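You operate a simulated robot arm through the tools that you are given. There is no shell and no other tool.

You run a simulated robot arm. Do the job below in one go: nothing can be reset, and whatever is moved stays where it is left.

JOB
Put things in order on the green mat of the assembly bench. At the end: the yellow brush stands where the glue jar (marked "GRADE 40") stood; the black socket from the green mat of the assembly bench stands on top of the white carton; the glue jar from the green mat of the assembly bench stands where the white small lamp stood; the white small lamp from the green mat of the assembly bench stands where the black socket stood; whatever was shut is shut again. Leave all else as you found it, and nothing knocked over.

The check looks at the end state, three seconds after you hand in, the way a careful person would. Anything else that was tipped, shoved, dropped, spilled or broken makes it a failure.

ROBOT AND FRAMES
A 7-joint arm with a two-finger parallel gripper, fixed in place. Base frame: the origin is at the foot of the arm, x ahead of it, y to its left, z up; the work surface is at about z = 0. Readings come in mm, degrees, newtons and seconds.
With the tool pointing down near the work surface it reaches from about 220 to 580 mm from the base axis. Its first joint turns from -66.0 to 66.0 degrees. Payload 2.5 kg.
The tool frame sits at the grasp point between the pads (the TCP): z along the fingers, y along the line on which they close. The tips reach 23 mm beyond it. The gripper opens to 94 mm. The fingers are 38 mm wide and 10 mm thick; the gripper's body (54 by 96 mm) begins 39 mm behind the TCP.
Orientation is that of the tool frame in the base frame, as a unit quaternion [x, y, z, w]. With the fingers straight down and closing along the base's y, the tool's x points along the base's -x, its y along +y and its z along -z.

CONTROLS
- The arm moves only by the tool drive_tool. Its argument "motion" is a list of rows, each a list of 3 entries, a list of its own where there are three numbers: the shift along the base's x, y, z in units of 40 mm (1.0 is 40 mm), then the turn, a rotation vector about the base's x, y, z in units of 4 degrees (1.0 is 4 degrees), then the gripper command, from -1 (shut) to 1 (fully open), values between in proportion. In form: [[[tx, ty, tz], [ax, ay, az], grip], ...]. A call has 1 to 20 rows; each row shifts and turns the commanded pose from where the row before left it. A call with a number of a shift or a turn outside -1 to 1 is refused whole. Each row takes 0.2 s and may step no farther than 50 mm and 8.6 degrees from the row before; otherwise, or with a gripper value out of range, the whole call is refused. Where a pose cannot be reached the arm comes as near as it can. A force on the tool above 40 N (or 10 N above the force at the start of the call, whichever is more), or a blocked arm, ends the call early, and 0.2 s more pass. Each finger travels about 108 mm/s and halts on what it meets, pressing with about 24 N; the grip force reading is that of the motor and also rises with nothing between the fingers. The clock runs only during rows and for 0.2 s after the last one: add rows that do not move to give the fingers time. The reply holds the time, the measured pose of the TCP, the force on the tool along the base axes, the opening and the grip force, in the units named above and with some noise, with the torque about the TCP (base axes, N m) and any sound that the robot's microphone picked up.
- Cameras (640 x 400 px; columns grow to the right, rows downward): "scene" is fixed at [130.5, -420.7, 535.2]; the picture's right is [0.71, -0.71, 0.00], its down [-0.47, -0.47, -0.75] and it looks along [0.53, 0.53, -0.66] (base axes); focal length 317 px, centre (320, 200). "wrist" rides on the gripper at [86, 16, -75] in the tool frame; the picture's right is [-0.18, 0.98, 0.00], its down [-0.58, -0.11, -0.81] and it looks along [-0.79, -0.15, 0.59] (tool axes); focal length 243 px, centre (320, 200). There is no depth. A picture from a camera that has moved, and an enlarged one, comes with that camera's place and axes in the base frame and with its lens.
- camera(camera): a new picture of that camera. No time passes.
- enlarge(camera, box): a new picture of the part [left, top, right, bottom] of that camera's present view, enlarged. No time passes.
- sign_off(): hands the job in; it is judged then, once.

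Places have to be worked out from the pictures, the camera data and where the tool is seen. Open the gripper and draw the arm clear of the work before you hand the job in, unless the task says otherwise.

The tools are called after ">>>" by a JSON object that holds its "fn" and its "kwargs". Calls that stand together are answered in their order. drive_tool: Moves the arm, as the interface text tells. Its arguments: {"type":"object","properties":{"motion":{"type":"array","items":{"type":"array"}}},"required":["motion"]} The other tools are called the same way: camera (camera) takes a picture; enlarge (camera, box) takes an enlarged picture of a part of a camera's view; sign_off () hands the job in.

At the start:

```text
t: 0.0
tool_pos: [355.5, -56.1, 255.6]
orientation: [-0.001, 1.0, 0.0, 0.001]
contact_force: [-0.2, -0.1, -0.5]
wrist_torque: [-0.02, 0.02, 0.02]
grip_width: 94.0
finger_force: 0.0
```

scene: 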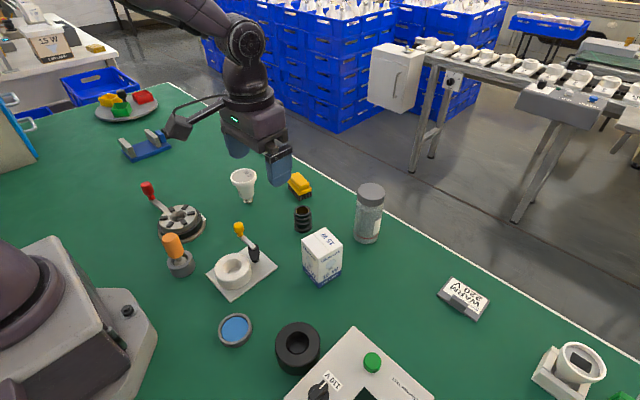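
wrist: 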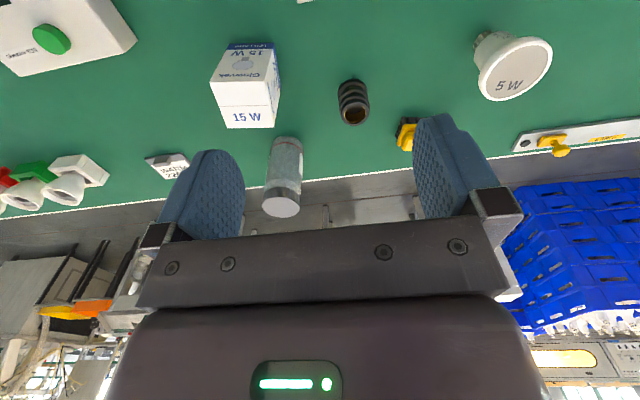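

I'll start with enlarged looks at the bench to identify each item and its mark before moving anything.

>>> {"fn": "enlarge", "kwargs": {"camera": "scene", "box": [200, 140, 420, 300]}}

>>> {"fn": "enlarge", "kwargs": {"camera": "scene", "box": [80, 60, 320, 220]}}

>>> {"fn": "enlarge", "kwargs": {"camera": "scene", "box": [120, 170, 360, 400]}}

>>> {"fn": "enlarge", "kwargs": {"camera": "wrist", "box": [180, 20, 580, 230]}}

>>> {"fn": "enlarge", "kwargs": {"camera": "scene", "box": [420, 240, 640, 400]}}

```text
2.50 times, centred on (310, 220) of scene
camera zoom: at [130.5, -420.7, 535.2], right [0.71, -0.71, 0.0], down [-0.47, -0.47, -0.75], along [0.53, 0.53, -0.66], focal length 793 px, centre (345, 150)
```

zoom: 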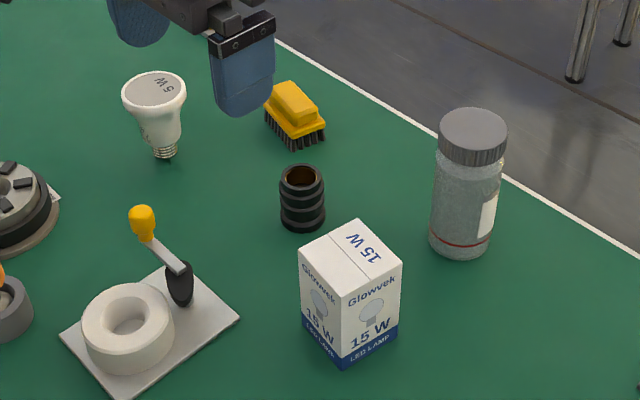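

```text
2.50 times, centred on (200, 140) of scene
camera zoom: at [130.5, -420.7, 535.2], right [0.71, -0.71, 0.0], down [-0.47, -0.47, -0.75], along [0.53, 0.53, -0.66], focal length 793 px, centre (620, 350)
```

zoom: 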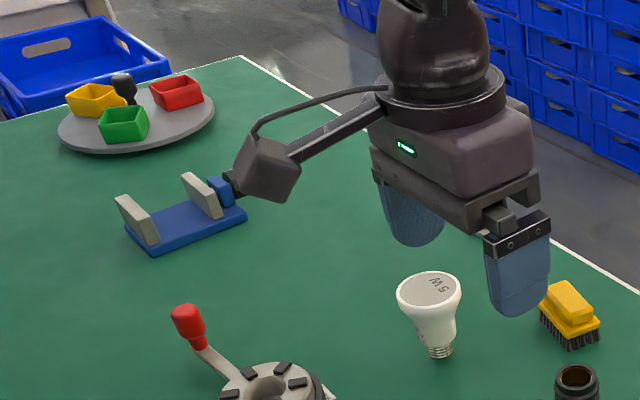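

```text
1.74 times, centred on (240, 285) of scene
camera zoom: at [130.5, -420.7, 535.2], right [0.71, -0.71, 0.0], down [-0.47, -0.47, -0.75], along [0.53, 0.53, -0.66], focal length 552 px, centre (459, 52)
```

zoom: 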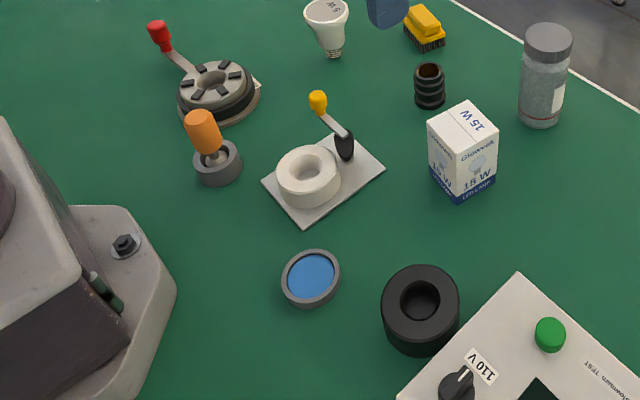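

```text
1.60 times, centred on (380, 125) of wrist
camera zoom: at [268.7, -39.7, 330.4], right [0.18, 0.98, 0.0], down [0.58, -0.11, 0.81], along [0.79, -0.15, -0.59], focal length 388 px, centre (224, 320)
```

zoom: 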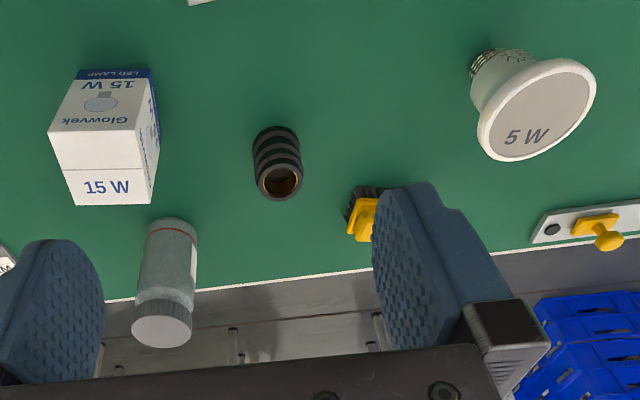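

```text
2.50 times, centred on (530, 320) of scene
camera zoom: at [130.5, -420.7, 535.2], right [0.71, -0.71, 0.0], down [-0.47, -0.47, -0.75], along [0.53, 0.53, -0.66], focal length 793 px, centre (-205, -100)
```

zoom: 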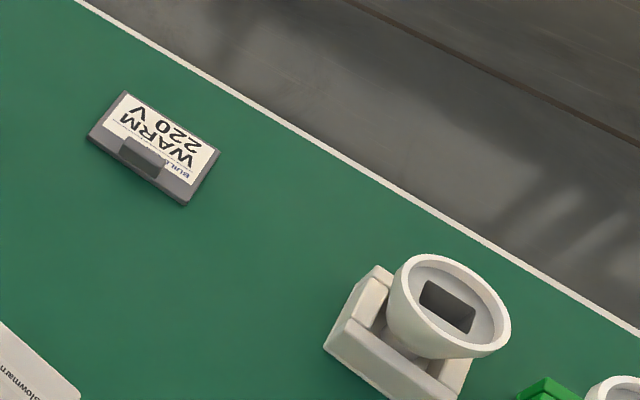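

The five things are readable: 5 W lamp at about (424,132), black socket at (465,-30), carton at about (407,-148) and 93 mm tall, jar at (548,-152), and brush at (542,62). The order socket, lamp, jar, brush needs no parking spot. I'll move above the socket first and look again.

>>> {"fn": "drive_tool", "kwargs": {"motion": [[[0.685, 0.163, -0.7225], [0, 0, 0], 1], [[0.685, 0.163, -0.7225], [0, 0, 0], 1], [[0.685, 0.163, -0.7225], [0, 0, 0], 1], [[0.685, 0.163, -0.7225], [0, 0, 0], 1], [[0, 0, 0], [0, 0, 0], 1]]}}

```text
t: 1.2
tool_pos: [465.3, -30.8, 140.2]
orientation: [0.0, 1.0, 0.001, 0.0]
contact_force: [0.4, 0.5, -0.9]
wrist_torque: [-0.05, 0.0, -0.02]
grip_width: 94.1
finger_force: 0.0
```

The tool is at (465.3, -30.8, 140.2), and the force reading is just noise. I'll check both views to see how it lines up with the socket.

>>> {"fn": "camera", "kwargs": {"camera": "scene"}}

>>> {"fn": "camera", "kwargs": {"camera": "wrist"}}

>>> {"fn": "enlarge", "kwargs": {"camera": "scene", "box": [220, 130, 400, 250]}}

```text
taken
```

scene: 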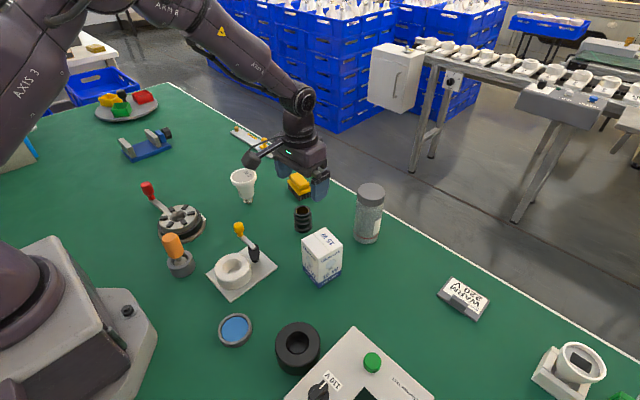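

```text
taken
camera wrist: at [378.8, -13.4, 214.7], right [0.18, 0.98, 0.0], down [0.58, -0.11, 0.81], along [0.79, -0.15, -0.59], focal length 243 px, centre (320, 200)
```

wrist: 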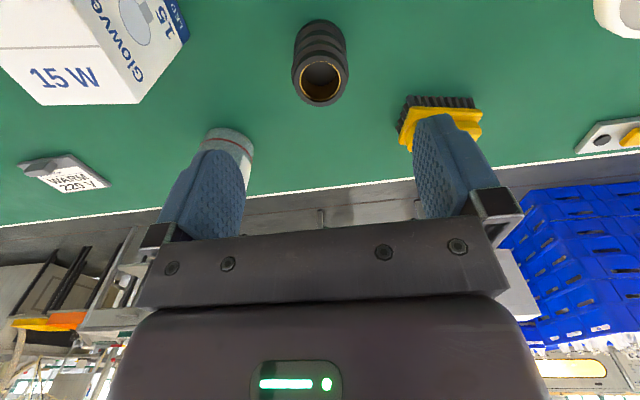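

```text
3.33 times, centred on (310, 190) of scene
camera zoom: at [130.5, -420.7, 535.2], right [0.71, -0.71, 0.0], down [-0.47, -0.47, -0.75], along [0.53, 0.53, -0.66], focal length 1058 px, centre (353, 233)
```

zoom: 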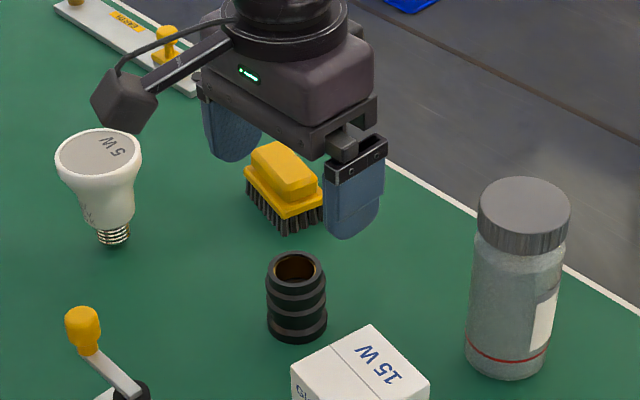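

The wrist view puts the socket axis at about (464, -30), with its top near z = 53. The fingers have clear space on both sides, so I'll go down to about z = 33 with the gripper open.

>>> {"fn": "drive_tool", "kwargs": {"motion": [[[-0.03, 0.02, -0.7], [0, 0, 0], 1], [[0, 0, -0.7], [0, 0, 0], 1], [[0, 0, -0.7], [0, 0, 0], 1], [[0, 0, -0.58], [0, 0, 0], 1], [[0, 0, 0], [0, 0, 0], 1]]}}

>>> {"fn": "enlarge", "kwargs": {"camera": "scene", "box": [220, 130, 400, 250]}}

>>> {"fn": "camera", "kwargs": {"camera": "wrist"}}

```text
t: 2.4
tool_pos: [463.7, -28.9, 33.5]
orientation: [0.0, 1.0, 0.0, 0.0]
contact_force: [-0.1, 0.1, 0.0]
wrist_torque: [0.0, -0.01, -0.02]
grip_width: 94.1
finger_force: 0.0
```

```text
3.33 times, centred on (310, 190) of scene
camera zoom: at [130.5, -420.7, 535.2], right [0.71, -0.71, 0.0], down [-0.47, -0.47, -0.75], along [0.53, 0.53, -0.66], focal length 1058 px, centre (353, 233)
```

zoom: 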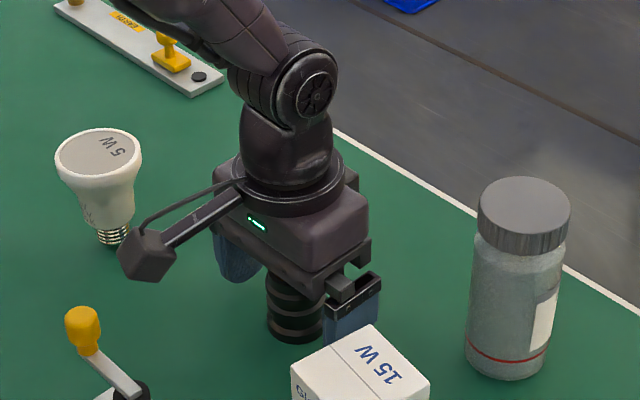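

```text
taken
camera wrist: at [376.7, -12.6, 107.6], right [0.18, 0.98, 0.0], down [0.58, -0.11, 0.81], along [0.79, -0.15, -0.59], focal length 243 px, centre (320, 200)
```

wrist: 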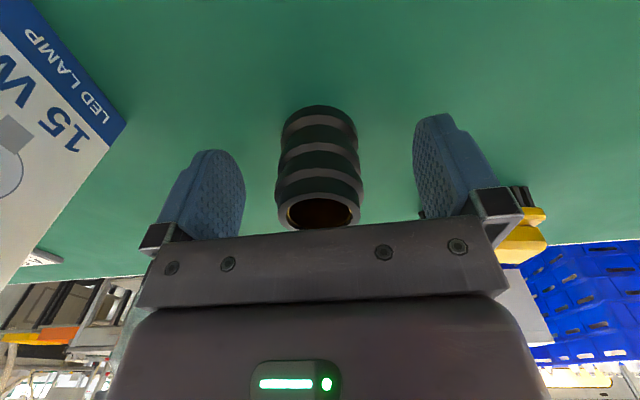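

The socket is centred between the fingers at column 320, and the tool is at z = 33.5. I'll close the gripper on it and hold still so the fingers can settle.

>>> {"fn": "drive_tool", "kwargs": {"motion": [[[0, 0, 0], [0, 0, 0], -1], [[0, 0, 0], [0, 0, 0], -1], [[0, 0, 0], [0, 0, 0], -1], [[0, 0, 0], [0, 0, 0], -1]]}}

```text
t: 3.4
tool_pos: [464.5, -29.3, 32.4]
orientation: [0.0, 1.0, 0.0, -0.001]
contact_force: [-0.6, 0.3, 0.1]
wrist_torque: [-0.01, -0.03, -0.02]
grip_width: 39.7
finger_force: 24.2
```

The socket is held at 39.7 mm wide, so its place is (464, -29). I'll lift it straight up, well above the carton's top.

>>> {"fn": "drive_tool", "kwargs": {"motion": [[[0, 0, 0.4], [0, 0, 0], -1], [[0, 0, 0.8], [0, 0, 0], -1], [[0, 0, 0.8], [0, 0, 0], -1], [[0, 0, 0.8], [0, 0, 0], -1], [[0, 0, 0.8], [0, 0, 0], -1], [[0, 0, 0], [0, 0, 0], -1]]}}

>>> {"fn": "camera", "kwargs": {"camera": "wrist"}}

>>> {"fn": "enlarge", "kwargs": {"camera": "scene", "box": [260, 170, 410, 300]}}

```text
t: 4.8
tool_pos: [464.0, -28.8, 176.4]
orientation: [0.001, 1.0, 0.0, -0.001]
contact_force: [0.0, 0.6, -1.0]
wrist_torque: [0.0, 0.01, 0.01]
grip_width: 39.7
finger_force: 23.7
```

```text
taken
camera wrist: at [376.8, -12.1, 250.8], right [0.18, 0.98, 0.0], down [0.58, -0.11, 0.81], along [0.79, -0.15, -0.59], focal length 243 px, centre (320, 200)
```

wrist: 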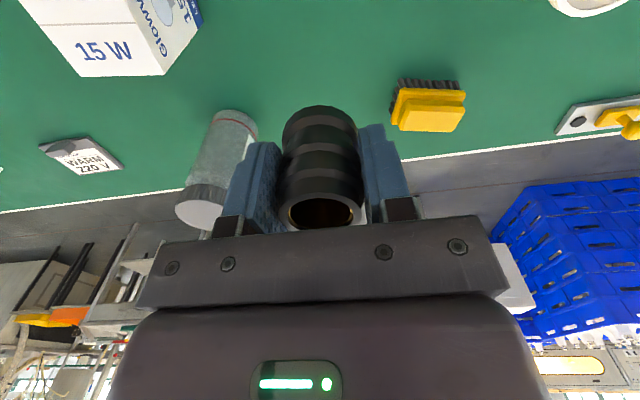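

```text
3.08 times, centred on (335, 235) of scene
camera zoom: at [130.5, -420.7, 535.2], right [0.71, -0.71, 0.0], down [-0.47, -0.47, -0.75], along [0.53, 0.53, -0.66], focal length 976 px, centre (274, 92)
```

zoom: 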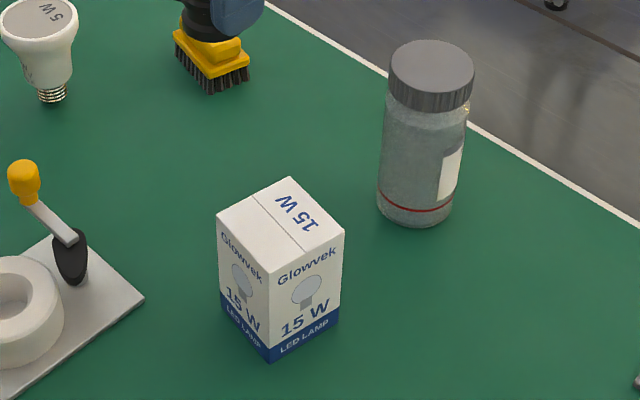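

The carton's top centre works out at (406, -148.5) from both cameras, with a height of about 90 mm. I'll carry the socket over it, keeping it high for now.

>>> {"fn": "drive_tool", "kwargs": {"motion": [[[-0.3625, -0.748, 0], [0, 0, 0], -1], [[-0.3625, -0.748, 0], [0, 0, 0], -1], [[-0.3625, -0.748, 0], [0, 0, 0], -1], [[-0.3625, -0.748, 0], [0, 0, 0], -1], [[0, 0, -0.5], [0, 0, 0], -1], [[0, 0, -0.25], [0, 0, 0], -1], [[0, 0, 0], [0, 0, 0], -1]]}}

>>> {"fn": "enlarge", "kwargs": {"camera": "scene", "box": [260, 160, 410, 300]}}

>>> {"fn": "camera", "kwargs": {"camera": "wrist"}}

```text
t: 6.4
tool_pos: [406.1, -148.1, 147.7]
orientation: [0.0, 1.0, 0.0, 0.001]
contact_force: [0.2, 0.2, -0.2]
wrist_torque: [0.0, -0.01, 0.0]
grip_width: 39.2
finger_force: 23.5
```

```text
2.86 times, centred on (335, 230) of scene
camera zoom: at [130.5, -420.7, 535.2], right [0.71, -0.71, 0.0], down [-0.47, -0.47, -0.75], along [0.53, 0.53, -0.66], focal length 907 px, centre (277, 114)
```

zoom: 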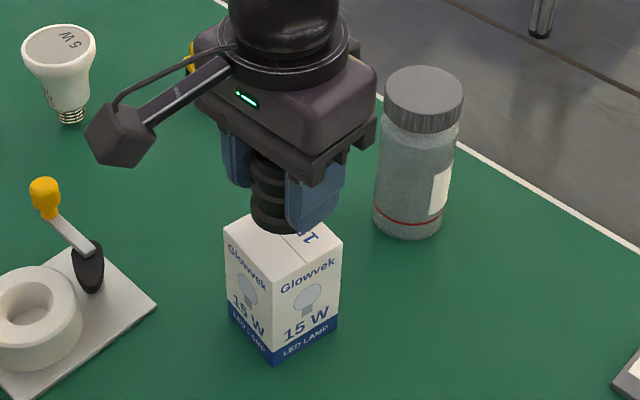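

```text
taken
camera wrist: at [318.2, -132.4, 221.4], right [0.18, 0.98, 0.0], down [0.58, -0.11, 0.81], along [0.79, -0.15, -0.59], focal length 243 px, centre (320, 200)
```

wrist: 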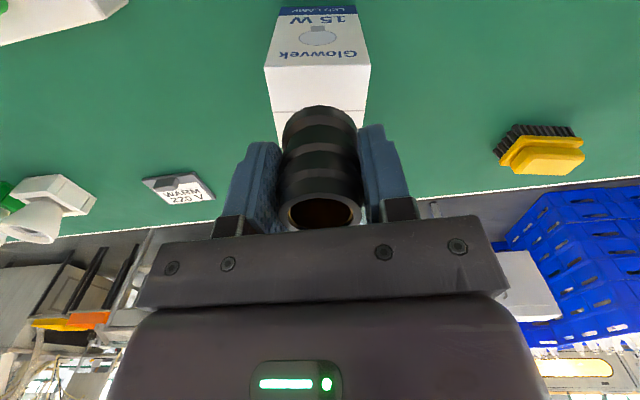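

The socket is centred over the carton top in both views, with its underside at about z = 115. I'll lower it most of the way, then creep down and watch the force.

>>> {"fn": "drive_tool", "kwargs": {"motion": [[[0, 0, -0.25], [0, 0, 0], -1], [[0, 0, -0.2], [0, 0, 0], -1], [[0, 0, 0], [0, 0, 0], -1]]}}

>>> {"fn": "enlarge", "kwargs": {"camera": "scene", "box": [290, 200, 370, 260]}}

```text
t: 7.2
tool_pos: [405.6, -148.0, 128.5]
orientation: [0.0, 1.0, -0.001, 0.0]
contact_force: [0.0, -0.4, 0.1]
wrist_torque: [0.03, 0.0, -0.04]
grip_width: 39.5
finger_force: 24.3
```

```text
6.67 times, centred on (330, 230) of scene
camera zoom: at [130.5, -420.7, 535.2], right [0.71, -0.71, 0.0], down [-0.47, -0.47, -0.75], along [0.53, 0.53, -0.66], focal length 2116 px, centre (253, 0)
```

zoom: 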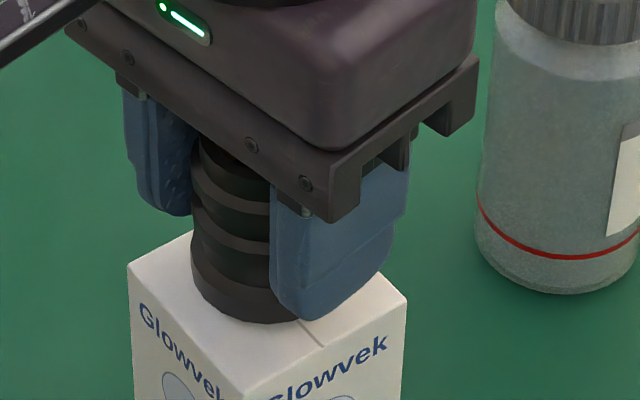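

There's no contact yet and the gap is a few millimetres. I'll creep down in 1 mm steps.

>>> {"fn": "drive_tool", "kwargs": {"motion": [[[0, 0, -0.03], [0, 0, 0], -1], [[0, 0, -0.03], [0, 0, 0], -1], [[0, 0, -0.03], [0, 0, 0], -1], [[0, 0, 0], [0, 0, 0], -1]]}}

>>> {"fn": "enlarge", "kwargs": {"camera": "scene", "box": [290, 200, 370, 260]}}

```text
t: 8.2
tool_pos: [406.2, -148.4, 124.4]
orientation: [0.0, 1.0, 0.0, 0.0]
contact_force: [-0.3, -0.2, 0.5]
wrist_torque: [-0.01, -0.02, -0.01]
grip_width: 39.5
finger_force: 24.3
```

```text
6.67 times, centred on (330, 230) of scene
camera zoom: at [130.5, -420.7, 535.2], right [0.71, -0.71, 0.0], down [-0.47, -0.47, -0.75], along [0.53, 0.53, -0.66], focal length 2116 px, centre (253, 0)
```

zoom: 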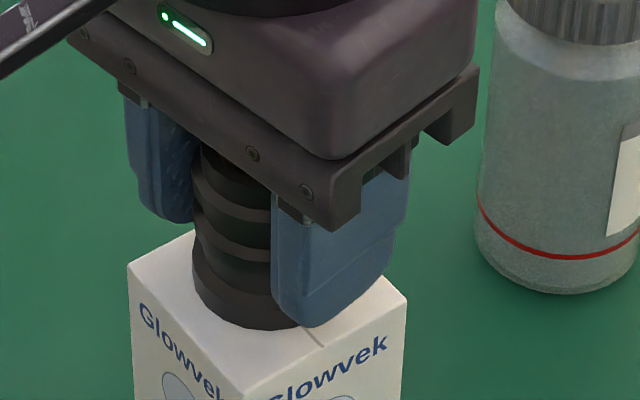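

Still no contact. I'll keep going down in small steps, stopping to read the force.

>>> {"fn": "drive_tool", "kwargs": {"motion": [[[0, 0, -0.025], [0, 0, 0], -1], [[0, 0, -0.025], [0, 0, 0], -1], [[0, 0, 0], [0, 0, 0], -1]]}}

```text
t: 9.0
tool_pos: [406.3, -148.3, 123.9]
orientation: [0.0, 1.0, 0.0, 0.001]
contact_force: [-2.1, 2.8, 17.8]
wrist_torque: [0.1, 0.07, 0.05]
grip_width: 39.4
finger_force: 24.2
```

The socket touched the carton at about z = 124 with 18 N. I'll back off about 1 mm to ease the pressure before opening.

>>> {"fn": "drive_tool", "kwargs": {"motion": [[[0, 0, 0.025], [0, 0, 0], -1], [[0, 0, 0], [0, 0, 0], -1]]}}

```text
t: 9.6
tool_pos: [406.0, -148.1, 125.2]
orientation: [0.0, 1.0, -0.001, 0.001]
contact_force: [4.2, 0.7, 8.5]
wrist_torque: [0.01, -0.16, 0.02]
grip_width: 39.4
finger_force: 24.2
```

The contact is light now, so I'll open the fingers in stages to let the socket stand on the carton.

>>> {"fn": "drive_tool", "kwargs": {"motion": [[[0, 0, 0.01], [0, 0, 0], -0.1], [[0, 0, 0], [0, 0, 0], 0.0], [[0, 0, 0], [0, 0, 0], 0.2], [[0, 0, 0], [0, 0, 0], 0.5], [[0, 0, 0], [0, 0, 0], 0.5]]}}

>>> {"fn": "enlarge", "kwargs": {"camera": "scene", "box": [270, 180, 390, 290]}}

>>> {"fn": "camera", "kwargs": {"camera": "wrist"}}

```text
t: 10.8
tool_pos: [404.8, -146.8, 125.5]
orientation: [0.0, 1.0, 0.0, 0.001]
contact_force: [-0.2, 1.2, 0.1]
wrist_torque: [0.01, -0.04, 0.01]
grip_width: 70.6
finger_force: 0.0
```

```text
3.64 times, centred on (330, 235) of scene
camera zoom: at [130.5, -420.7, 535.2], right [0.71, -0.71, 0.0], down [-0.47, -0.47, -0.75], along [0.53, 0.53, -0.66], focal length 1154 px, centre (284, 73)
```

zoom: 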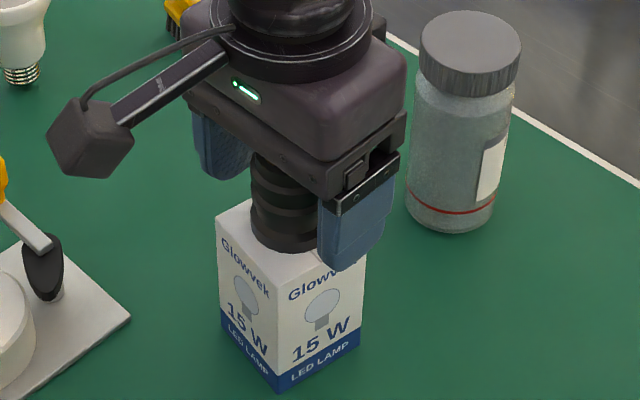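

```text
taken
camera wrist: at [318.4, -132.1, 199.7], right [0.18, 0.98, 0.0], down [0.58, -0.11, 0.81], along [0.79, -0.15, -0.59], focal length 243 px, centre (320, 200)
```

wrist: 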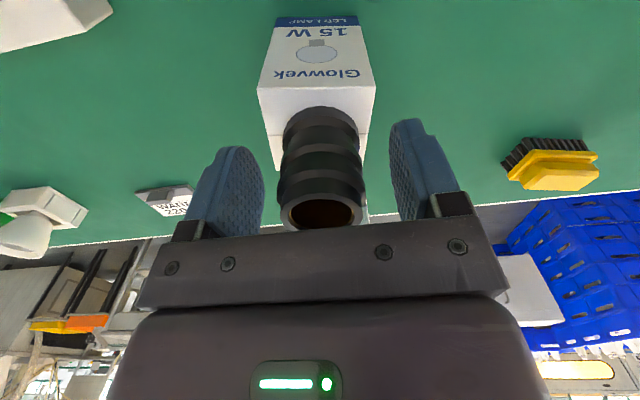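

The socket stands freely on the carton. I'll raise the tool straight up clear of it.

>>> {"fn": "drive_tool", "kwargs": {"motion": [[[0, 0, 0.3], [0, 0, 0], 0.5], [[0, 0, 0.7], [0, 0, 0], 0.5], [[0, 0, 0.9], [0, 0, 0], 0.5], [[0, 0, 0.9], [0, 0, 0], 0.8], [[0, 0, 0], [0, 0, 0], 1]]}}

>>> {"fn": "enlarge", "kwargs": {"camera": "scene", "box": [260, 160, 410, 300]}}

>>> {"fn": "enlarge", "kwargs": {"camera": "scene", "box": [210, 140, 330, 220]}}

>>> {"fn": "camera", "kwargs": {"camera": "wrist"}}

```text
t: 12.0
tool_pos: [406.2, -148.6, 239.0]
orientation: [0.0, 1.0, 0.0, 0.001]
contact_force: [-0.2, 0.0, 0.1]
wrist_torque: [0.02, -0.01, 0.03]
grip_width: 93.8
finger_force: 0.1
```

```text
2.86 times, centred on (335, 230) of scene
camera zoom: at [130.5, -420.7, 535.2], right [0.71, -0.71, 0.0], down [-0.47, -0.47, -0.75], along [0.53, 0.53, -0.66], focal length 907 px, centre (277, 114)
```

zoom: 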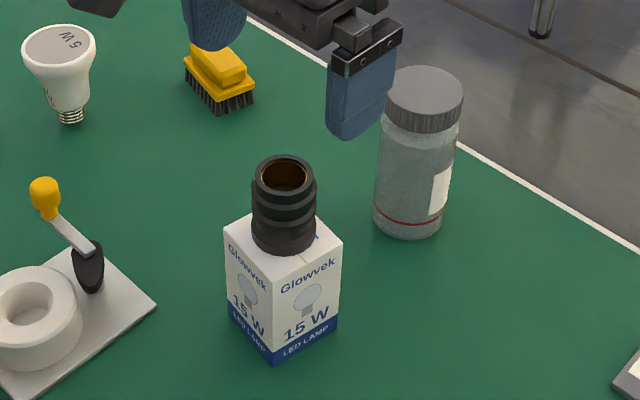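

```text
5.00 times, centred on (270, 180) of scene
camera zoom: at [130.5, -420.7, 535.2], right [0.71, -0.71, 0.0], down [-0.47, -0.47, -0.75], along [0.53, 0.53, -0.66], focal length 1587 px, centre (570, 300)
```

zoom: 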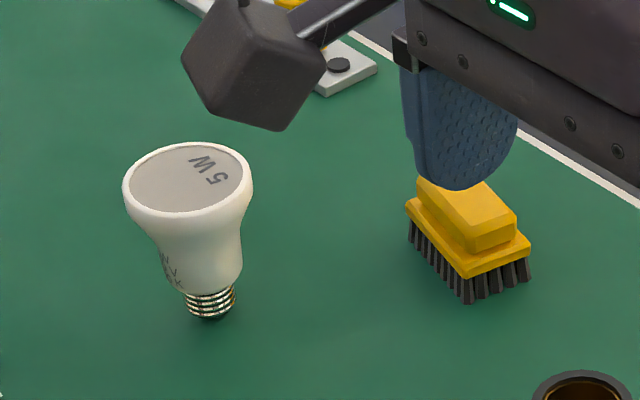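

```text
taken
camera wrist: at [318.7, -132.0, 312.8], right [0.18, 0.98, 0.0], down [0.58, -0.11, 0.81], along [0.79, -0.15, -0.59], focal length 243 px, centre (320, 200)
```

wrist: 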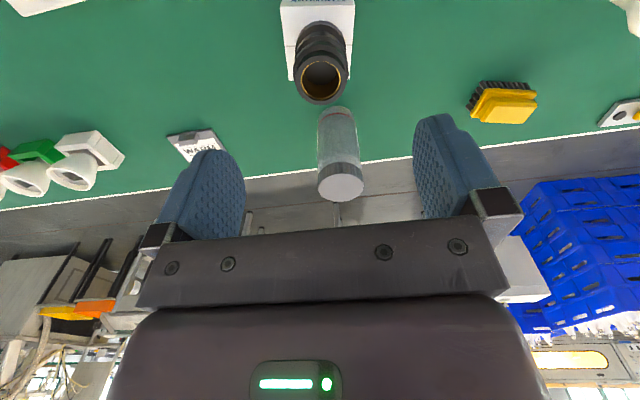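

The socket stands upright on the carton. The lamp measures about 61 mm across and 86 mm tall, with its axis near (425.5, 132). I'll travel over to it at height and come down to z = 150.

>>> {"fn": "drive_tool", "kwargs": {"motion": [[[0.06, 0.877, 0], [0, 0, 0], 1], [[0.06, 0.877, 0], [0, 0, 0], 1], [[0.06, 0.877, 0], [0, 0, 0], 1], [[0.06, 0.877, 0], [0, 0, 0], 1], [[0.06, 0.877, 0], [0, 0, 0], 1], [[0.06, 0.877, 0], [0, 0, 0], 1], [[0.06, 0.877, 0], [0, 0, 0], 1], [[0.06, 0.877, 0], [0, 0, 0], 1], [[0, 0, -0.75], [0, 0, 0], 1], [[0, 0, -0.75], [0, 0, 0], 1], [[0, 0, -0.7], [0, 0, 0], 1], [[0, 0, 0], [0, 0, 0], 1]]}}

>>> {"fn": "camera", "kwargs": {"camera": "wrist"}}

>>> {"fn": "enlarge", "kwargs": {"camera": "scene", "box": [190, 110, 310, 220]}}

```text
t: 14.6
tool_pos: [424.1, 130.1, 147.8]
orientation: [0.0, 1.0, 0.0, 0.0]
contact_force: [0.1, 0.4, 0.1]
wrist_torque: [0.0, 0.01, -0.02]
grip_width: 94.0
finger_force: 0.1
```

```text
taken
camera wrist: at [337.0, 147.6, 222.6], right [0.18, 0.98, 0.0], down [0.58, -0.11, 0.81], along [0.79, -0.15, -0.59], focal length 243 px, centre (320, 200)
```

wrist: 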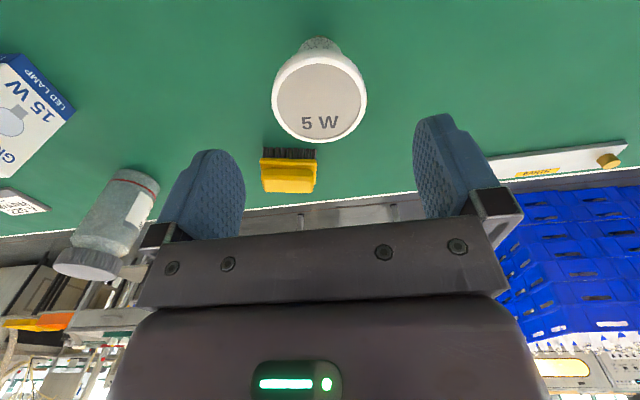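

```text
3.64 times, centred on (250, 165) of scene
camera zoom: at [130.5, -420.7, 535.2], right [0.71, -0.71, 0.0], down [-0.47, -0.47, -0.75], along [0.53, 0.53, -0.66], focal length 1154 px, centre (574, 327)
```

zoom: 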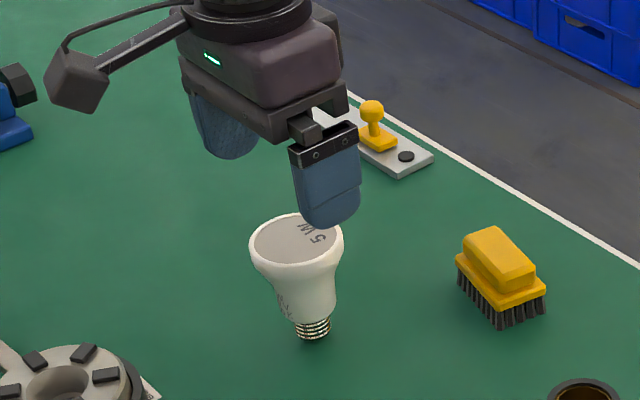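

The wrist and scene estimates of the lamp's x differ by several millimetres. I'll enlarge both views to see if the lamp leans or if I misjudged an edge.

>>> {"fn": "enlarge", "kwargs": {"camera": "wrist", "box": [240, 10, 400, 160]}}

>>> {"fn": "enlarge", "kwargs": {"camera": "scene", "box": [215, 150, 275, 215]}}

```text
2.67 times, centred on (320, 85) of wrist
camera zoom: at [337.0, 147.6, 222.6], right [0.18, 0.98, 0.0], down [0.58, -0.11, 0.81], along [0.79, -0.15, -0.59], focal length 647 px, centre (320, 507)
```

zoom: 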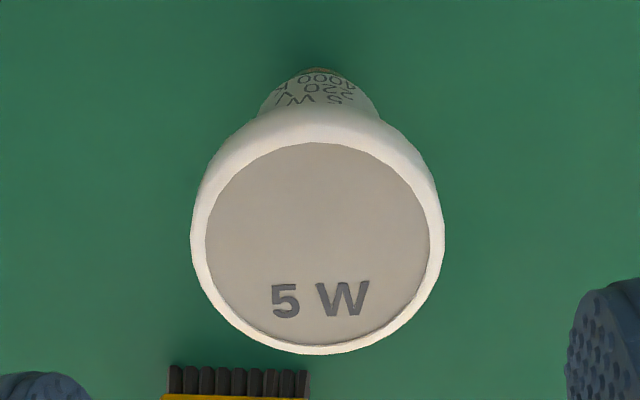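

```text
6.15 times, centred on (245, 182) of scene
camera zoom: at [130.5, -420.7, 535.2], right [0.71, -0.71, 0.0], down [-0.47, -0.47, -0.75], along [0.53, 0.53, -0.66], focal length 1953 px, centre (782, 308)
```

zoom: 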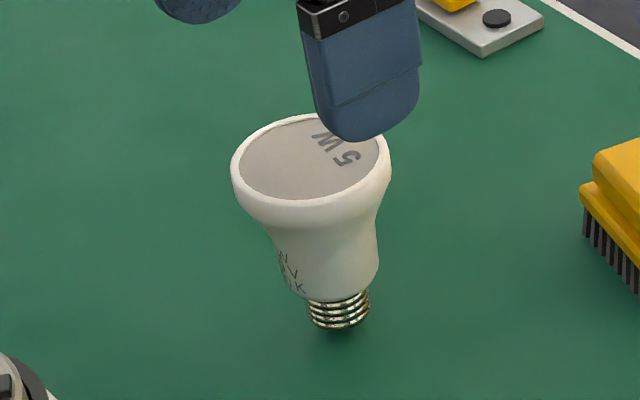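

The enlarged views suggest the lamp stands upright. Correcting for perspective, its centre is about (423.5, 131), which matches the tool's position. I'll lower to z = 69 so the pads straddle the rim.

>>> {"fn": "drive_tool", "kwargs": {"motion": [[[0, 0.02, -0.6], [0, 0, 0], 1], [[0, 0, -0.6], [0, 0, 0], 1], [[0, 0, -0.5], [0, 0, 0], 1], [[0, 0, -0.25], [0, 0, 0], 1], [[0, 0, 0], [0, 0, 0], 1]]}}

>>> {"fn": "camera", "kwargs": {"camera": "wrist"}}

>>> {"fn": "enlarge", "kwargs": {"camera": "scene", "box": [190, 130, 310, 220]}}

```text
t: 15.8
tool_pos: [426.2, 133.4, 70.4]
orientation: [0.0, 1.0, 0.0, 0.001]
contact_force: [-0.1, 0.5, -0.2]
wrist_torque: [0.02, -0.02, 0.0]
grip_width: 93.9
finger_force: 0.1
```

```text
taken
camera wrist: at [338.6, 149.7, 145.2], right [0.18, 0.98, 0.0], down [0.58, -0.11, 0.81], along [0.79, -0.15, -0.59], focal length 243 px, centre (320, 200)
```

wrist: 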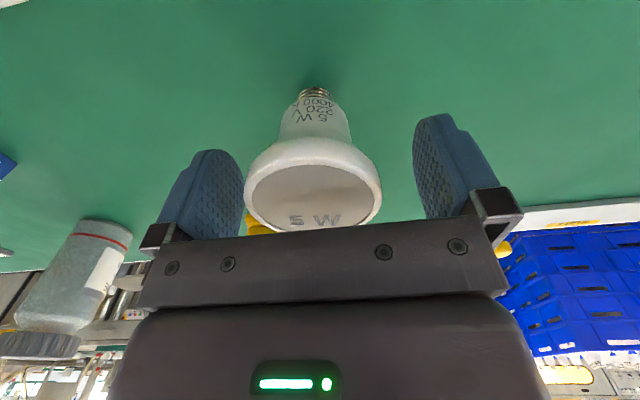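

```text
4.44 times, centred on (250, 175) of scene
camera zoom: at [130.5, -420.7, 535.2], right [0.71, -0.71, 0.0], down [-0.47, -0.47, -0.75], along [0.53, 0.53, -0.66], focal length 1410 px, centre (631, 311)
```

zoom: 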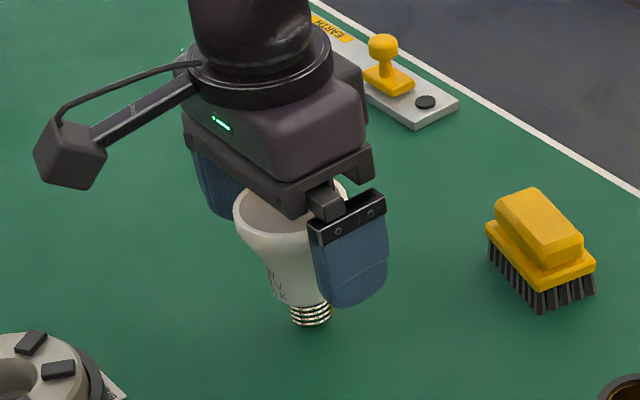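

The lamp sits about 2.5 mm to the -y side and 3 mm to the -x side of the tool axis. I'll make that small correction first and then close on it.

>>> {"fn": "drive_tool", "kwargs": {"motion": [[[-0.07, -0.06, -0.03], [0, 0, 0], 1], [[0, 0, 0], [0, 0, 0], 1], [[0, 0, 0], [0, 0, 0], 0.5], [[0, 0, 0], [0, 0, 0], 0.36], [[0, 0, 0], [0, 0, 0], 0.36]]}}

>>> {"fn": "camera", "kwargs": {"camera": "wrist"}}

```text
t: 17.0
tool_pos: [422.5, 130.4, 69.4]
orientation: [0.0, 1.0, -0.001, 0.0]
contact_force: [0.1, 0.5, -0.3]
wrist_torque: [0.0, -0.01, -0.04]
grip_width: 64.0
finger_force: 0.0
```

```text
taken
camera wrist: at [335.3, 147.4, 144.0], right [0.18, 0.98, 0.0], down [0.58, -0.11, 0.81], along [0.79, -0.15, -0.59], focal length 243 px, centre (320, 200)
```

wrist: 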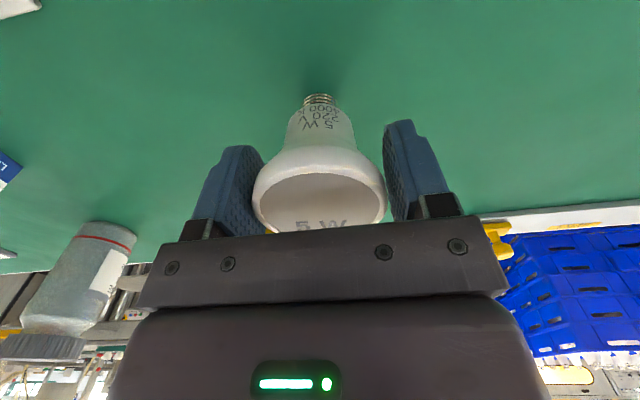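

The lamp is now centred with about 1.5 mm clear on each side at 64 mm. I'll close and let the grip settle.

>>> {"fn": "drive_tool", "kwargs": {"motion": [[[0, 0, 0], [0, 0, 0], 0.2], [[0, 0, 0], [0, 0, 0], -0.2], [[0, 0, 0], [0, 0, 0], -1], [[0, 0, 0], [0, 0, 0], -1]]}}

>>> {"fn": "camera", "kwargs": {"camera": "wrist"}}

>>> {"fn": "enlarge", "kwargs": {"camera": "scene", "box": [190, 130, 310, 220]}}

```text
t: 18.0
tool_pos: [422.2, 130.9, 69.6]
orientation: [-0.001, 1.0, 0.0, 0.0]
contact_force: [-0.6, 0.3, 0.8]
wrist_torque: [0.02, 0.02, -0.04]
grip_width: 58.6
finger_force: 24.0
```

```text
taken
camera wrist: at [335.3, 147.4, 144.1], right [0.18, 0.98, 0.0], down [0.58, -0.11, 0.81], along [0.79, -0.15, -0.59], focal length 243 px, centre (320, 200)
```

wrist: 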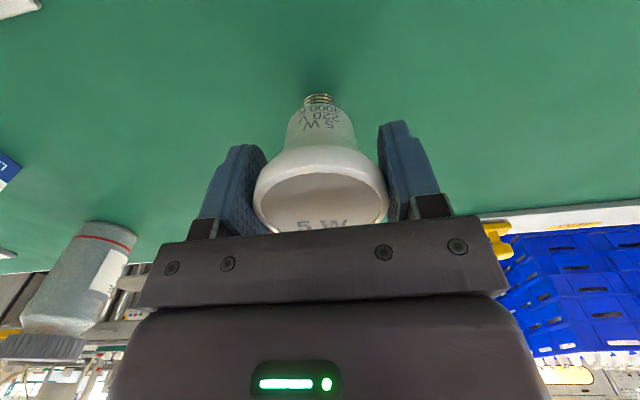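

```text
4.44 times, centred on (250, 175) of scene
camera zoom: at [130.5, -420.7, 535.2], right [0.71, -0.71, 0.0], down [-0.47, -0.47, -0.75], along [0.53, 0.53, -0.66], focal length 1410 px, centre (631, 311)
```

zoom: 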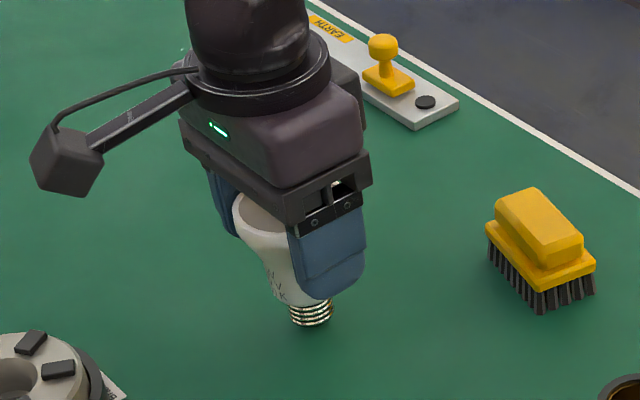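

The lamp is held at 58.6 mm, so its place is (422.5, 131). I'll lift it gently and look.

>>> {"fn": "drive_tool", "kwargs": {"motion": [[[0, 0, 0.2], [0, 0, 0], -1], [[0, 0, 0.4], [0, 0, 0], -1], [[0, 0, 0.5], [0, 0, 0], -1], [[0, 0, 0.5], [0, 0, 0], -1], [[0, 0, 0.3], [0, 0, 0], -1], [[0, 0, 0], [0, 0, 0], -1]]}}

>>> {"fn": "camera", "kwargs": {"camera": "wrist"}}

>>> {"fn": "enlarge", "kwargs": {"camera": "scene", "box": [190, 130, 310, 220]}}

```text
t: 19.4
tool_pos: [421.9, 130.4, 144.7]
orientation: [0.0, 1.0, 0.0, 0.0]
contact_force: [-0.4, 0.1, -0.7]
wrist_torque: [-0.01, 0.0, 0.0]
grip_width: 58.6
finger_force: 23.8
```

```text
taken
camera wrist: at [335.3, 146.7, 220.1], right [0.18, 0.98, 0.0], down [0.58, -0.11, 0.81], along [0.79, -0.15, -0.59], focal length 243 px, centre (320, 200)
```

wrist: 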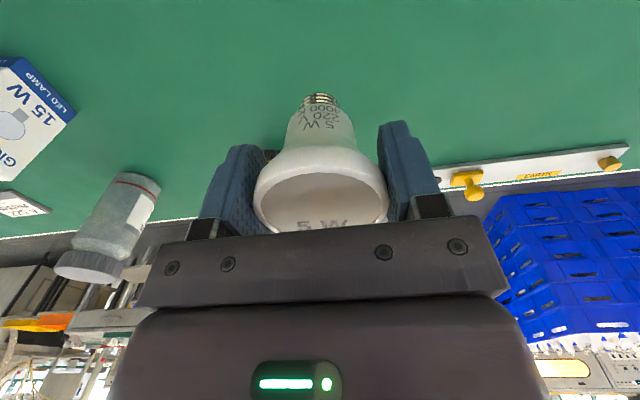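

```text
4.44 times, centred on (250, 175) of scene
camera zoom: at [130.5, -420.7, 535.2], right [0.71, -0.71, 0.0], down [-0.47, -0.47, -0.75], along [0.53, 0.53, -0.66], focal length 1410 px, centre (631, 311)
```

zoom: 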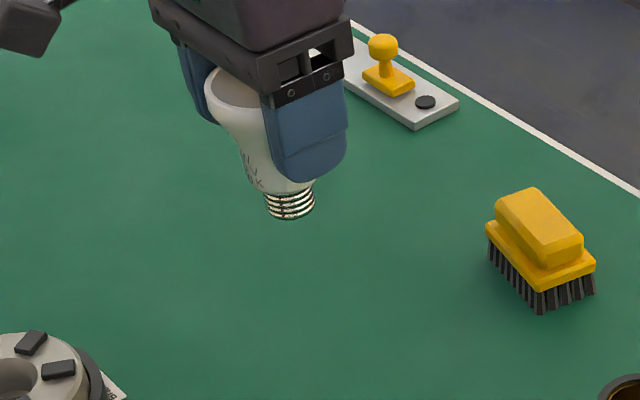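

The lamp hangs steady and upright. I'll carry it across to the socket's old place at (464, -29) and stop about 12 mm above the mat.

>>> {"fn": "drive_tool", "kwargs": {"motion": [[[0.1, -0.4, 0], [0, 0, 0], -1], [[0.19, -0.72, 0], [0, 0, 0], -1], [[0.19, -0.72, 0], [0, 0, 0], -1], [[0.19, -0.72, 0], [0, 0, 0], -1], [[0.19, -0.72, 0], [0, 0, 0], -1], [[0.19, -0.71, 0], [0, 0, 0], -1], [[0, 0, 0], [0, 0, 0], -1], [[0, 0, -0.4], [0, 0, 0], -1], [[0, 0, -0.5], [0, 0, 0], -1], [[0, 0, -0.5], [0, 0, 0], -1], [[0, 0, -0.15], [0, 0, 0], -1], [[0, 0, 0], [0, 0, 0], -1]]}}

>>> {"fn": "camera", "kwargs": {"camera": "wrist"}}

>>> {"fn": "enlarge", "kwargs": {"camera": "scene", "box": [240, 150, 380, 260]}}

```text
t: 22.0
tool_pos: [464.3, -31.0, 83.5]
orientation: [0.0, 1.0, 0.0, 0.0]
contact_force: [0.4, -0.1, 0.3]
wrist_torque: [-0.05, 0.0, -0.01]
grip_width: 58.3
finger_force: 23.4
```

```text
taken
camera wrist: at [377.5, -13.8, 157.7], right [0.18, 0.98, 0.0], down [0.58, -0.11, 0.81], along [0.79, -0.15, -0.59], focal length 243 px, centre (320, 200)
```

wrist: 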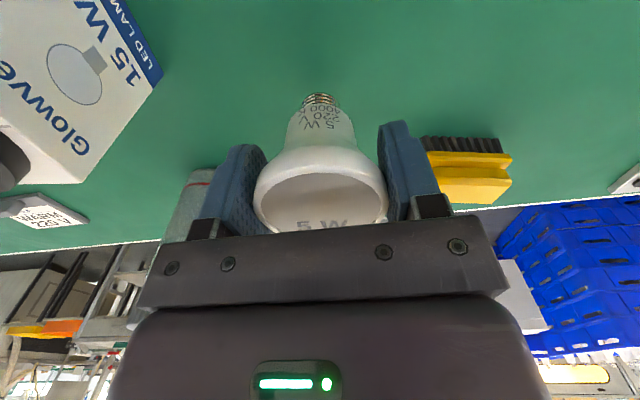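

```text
3.64 times, centred on (310, 205) of scene
camera zoom: at [130.5, -420.7, 535.2], right [0.71, -0.71, 0.0], down [-0.47, -0.47, -0.75], along [0.53, 0.53, -0.66], focal length 1154 px, centre (356, 182)
```

zoom: 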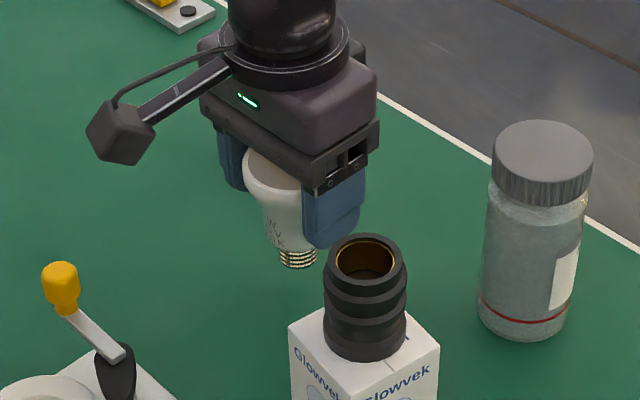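

The lamp is over the socket's old place with about 13 mm of height left. I'll lower most of that, then creep.

>>> {"fn": "drive_tool", "kwargs": {"motion": [[[0, 0.03, -0.15], [0, 0, 0], -1], [[0, 0, -0.1], [0, 0, 0], -1], [[0, 0, -0.03], [0, 0, 0], -1], [[0, 0, 0], [0, 0, 0], -1]]}}

```text
t: 23.0
tool_pos: [463.5, -28.9, 71.9]
orientation: [-0.001, 1.0, 0.0, 0.0]
contact_force: [-0.1, -0.1, -0.2]
wrist_torque: [-0.02, -0.01, 0.02]
grip_width: 58.6
finger_force: 24.2
```

The tool is at z = 71.9 with no contact yet, and I expect it near 69.5. I'll creep down in steps under 1 mm.

>>> {"fn": "drive_tool", "kwargs": {"motion": [[[0, 0, -0.02], [0, 0, 0], -1], [[0, 0, -0.02], [0, 0, 0], -1], [[0, 0, 0], [0, 0, 0], -1]]}}

```text
t: 23.8
tool_pos: [464.3, -28.0, 71.0]
orientation: [0.001, 1.0, 0.0, -0.001]
contact_force: [-0.6, 0.4, 0.5]
wrist_torque: [0.01, 0.0, 0.03]
grip_width: 58.6
finger_force: 23.7
```

There's still no contact, so I'll continue down another millimetre or so.

>>> {"fn": "drive_tool", "kwargs": {"motion": [[[0, 0, -0.02], [0, 0, 0], -1], [[0, 0, -0.015], [0, 0, 0], -1], [[0, 0, 0], [0, 0, 0], -1]]}}

```text
t: 24.6
tool_pos: [465.6, -28.8, 69.6]
orientation: [0.0, 1.0, 0.0, 0.0]
contact_force: [-4.4, 0.0, 7.4]
wrist_torque: [0.0, 0.21, 0.0]
grip_width: 58.4
finger_force: 24.5
```

The base touched at z = 69.6 with a light 7 N. I'll open slowly so the lamp settles on its base.

>>> {"fn": "drive_tool", "kwargs": {"motion": [[[0, 0, 0], [0, 0, 0], 0.27], [[0, 0, 0], [0, 0, 0], 0.32], [[0, 0, 0], [0, 0, 0], 0.4], [[0, 0, 0], [0, 0, 0], 0.6], [[0, 0, 0], [0, 0, 0], 0.9], [[0, 0, 0], [0, 0, 0], 1]]}}

>>> {"fn": "camera", "kwargs": {"camera": "wrist"}}

>>> {"fn": "enlarge", "kwargs": {"camera": "scene", "box": [240, 150, 380, 260]}}

```text
t: 26.0
tool_pos: [464.4, -29.1, 69.1]
orientation: [0.0, 1.0, 0.0, 0.0]
contact_force: [0.3, 0.3, 0.2]
wrist_torque: [-0.01, 0.0, -0.02]
grip_width: 93.8
finger_force: 0.0
```

```text
taken
camera wrist: at [377.3, -11.9, 143.8], right [0.18, 0.98, 0.0], down [0.58, -0.11, 0.81], along [0.79, -0.15, -0.59], focal length 243 px, centre (320, 200)
```

wrist: 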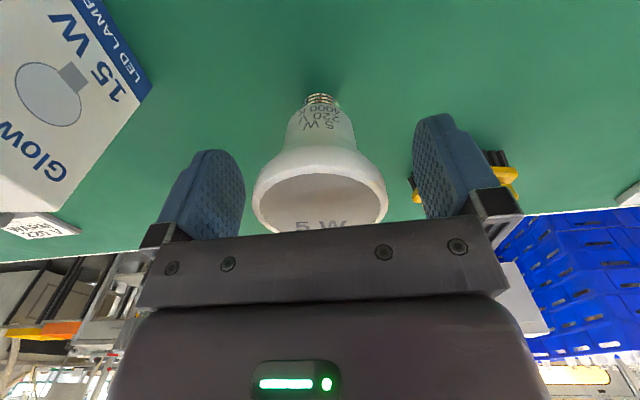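

```text
3.64 times, centred on (310, 205) of scene
camera zoom: at [130.5, -420.7, 535.2], right [0.71, -0.71, 0.0], down [-0.47, -0.47, -0.75], along [0.53, 0.53, -0.66], focal length 1154 px, centre (356, 182)
```

zoom: 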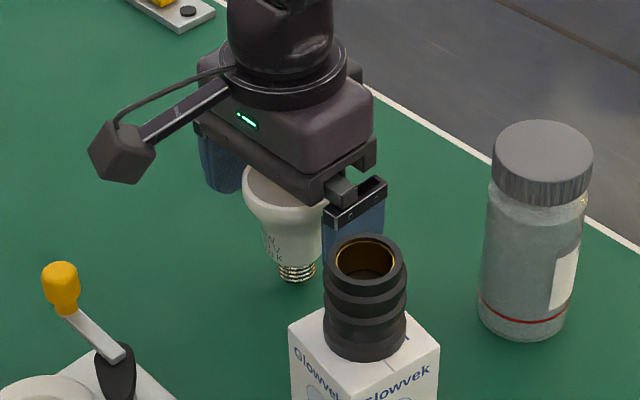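

The lamp stands upright on its base with the fingers fully clear. I'll rise straight up to travel height.

>>> {"fn": "drive_tool", "kwargs": {"motion": [[[0, 0, 0.3], [0, 0, 0], 1], [[0, 0, 0.6], [0, 0, 0], 1], [[0, 0, 0.9], [0, 0, 0], 1], [[0, 0, 0.9], [0, 0, 0], 1], [[0, 0, 0.9], [0, 0, 0], 1], [[0, 0, 0], [0, 0, 0], 1]]}}

>>> {"fn": "enlarge", "kwargs": {"camera": "scene", "box": [340, 160, 420, 260]}}

>>> {"fn": "enlarge", "kwargs": {"camera": "scene", "box": [240, 150, 400, 300]}}

>>> {"fn": "camera", "kwargs": {"camera": "wrist"}}

```text
t: 27.4
tool_pos: [464.7, -28.7, 212.7]
orientation: [0.0, 1.0, -0.001, -0.002]
contact_force: [0.2, -0.3, 0.3]
wrist_torque: [-0.01, 0.0, -0.02]
grip_width: 93.8
finger_force: 0.1
```

```text
4.00 times, centred on (380, 210) of scene
camera zoom: at [130.5, -420.7, 535.2], right [0.71, -0.71, 0.0], down [-0.47, -0.47, -0.75], along [0.53, 0.53, -0.66], focal length 1269 px, centre (80, 160)
```

zoom: 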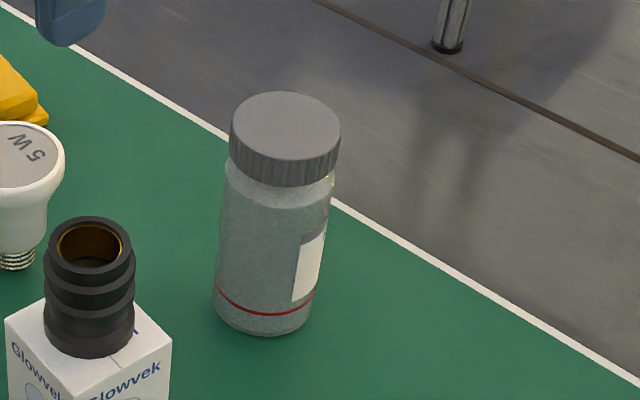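

```text
2.67 times, centred on (320, 225) of scene
camera zoom: at [130.5, -420.7, 535.2], right [0.71, -0.71, 0.0], down [-0.47, -0.47, -0.75], along [0.53, 0.53, -0.66], focal length 846 px, centre (320, 133)
```

zoom: 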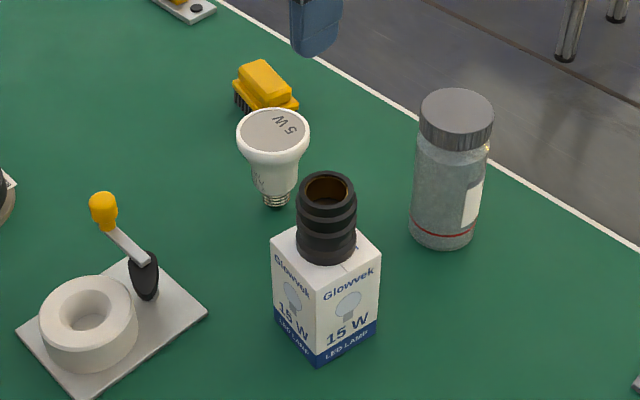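

```text
taken
camera wrist: at [377.1, -11.4, 287.7], right [0.18, 0.98, 0.0], down [0.58, -0.11, 0.81], along [0.79, -0.15, -0.59], focal length 243 px, centre (320, 200)
```

wrist: 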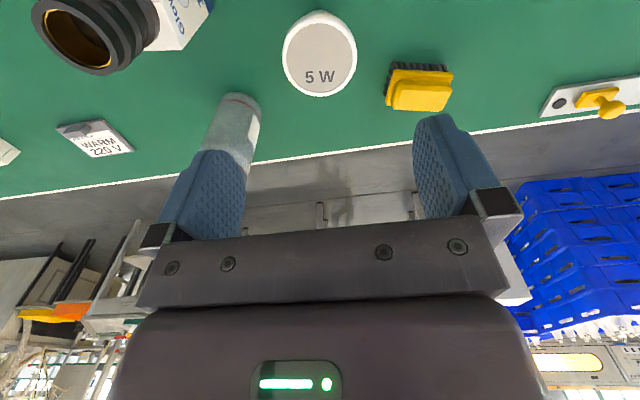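

Everything still stands upright. The jar measures about 57 mm across and 127–132 mm tall, with its axis near (547, -149). I'll go above it at height and look more closely.

>>> {"fn": "drive_tool", "kwargs": {"motion": [[[0.5, -0.75, 0], [0, 0, 0], 1], [[0.5, -0.75, 0], [0, 0, 0], 1], [[0.5, -0.75, 0], [0, 0, 0], 1], [[0.5, -0.75, 0], [0, 0, 0], 1], [[0, 0, 0], [0, 0, 0], 1]]}}

>>> {"fn": "camera", "kwargs": {"camera": "wrist"}}

>>> {"fn": "enlarge", "kwargs": {"camera": "scene", "box": [320, 120, 440, 260]}}

```text
t: 28.6
tool_pos: [542.7, -151.1, 213.0]
orientation: [0.0, 1.0, 0.001, 0.0]
contact_force: [0.1, 0.0, 0.7]
wrist_torque: [-0.01, 0.02, 0.01]
grip_width: 94.1
finger_force: 0.0
```

```text
taken
camera wrist: at [455.5, -134.0, 286.9], right [0.18, 0.98, 0.0], down [0.58, -0.11, 0.81], along [0.79, -0.15, -0.59], focal length 243 px, centre (320, 200)
```

wrist: 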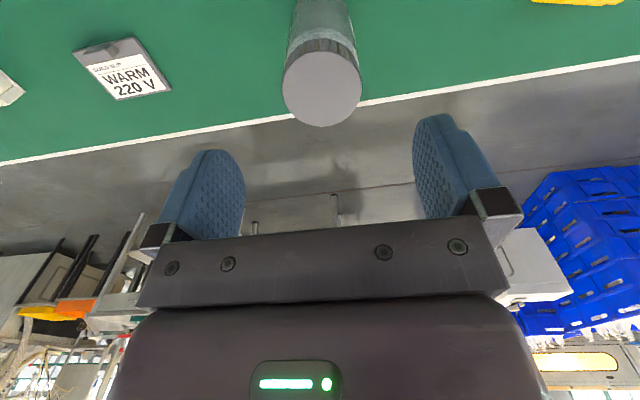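

```text
2.86 times, centred on (380, 190) of scene
camera zoom: at [130.5, -420.7, 535.2], right [0.71, -0.71, 0.0], down [-0.47, -0.47, -0.75], along [0.53, 0.53, -0.66], focal length 907 px, centre (149, 229)
```

zoom: 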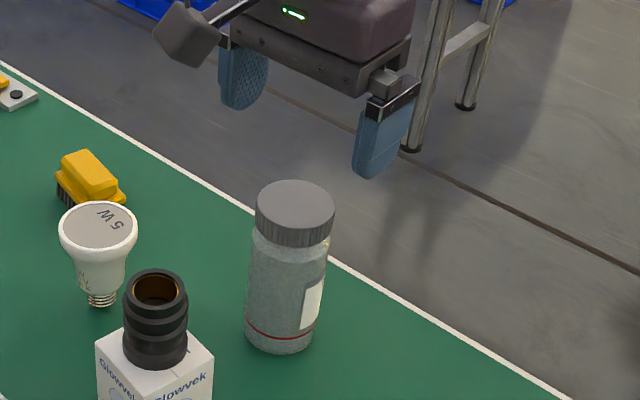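

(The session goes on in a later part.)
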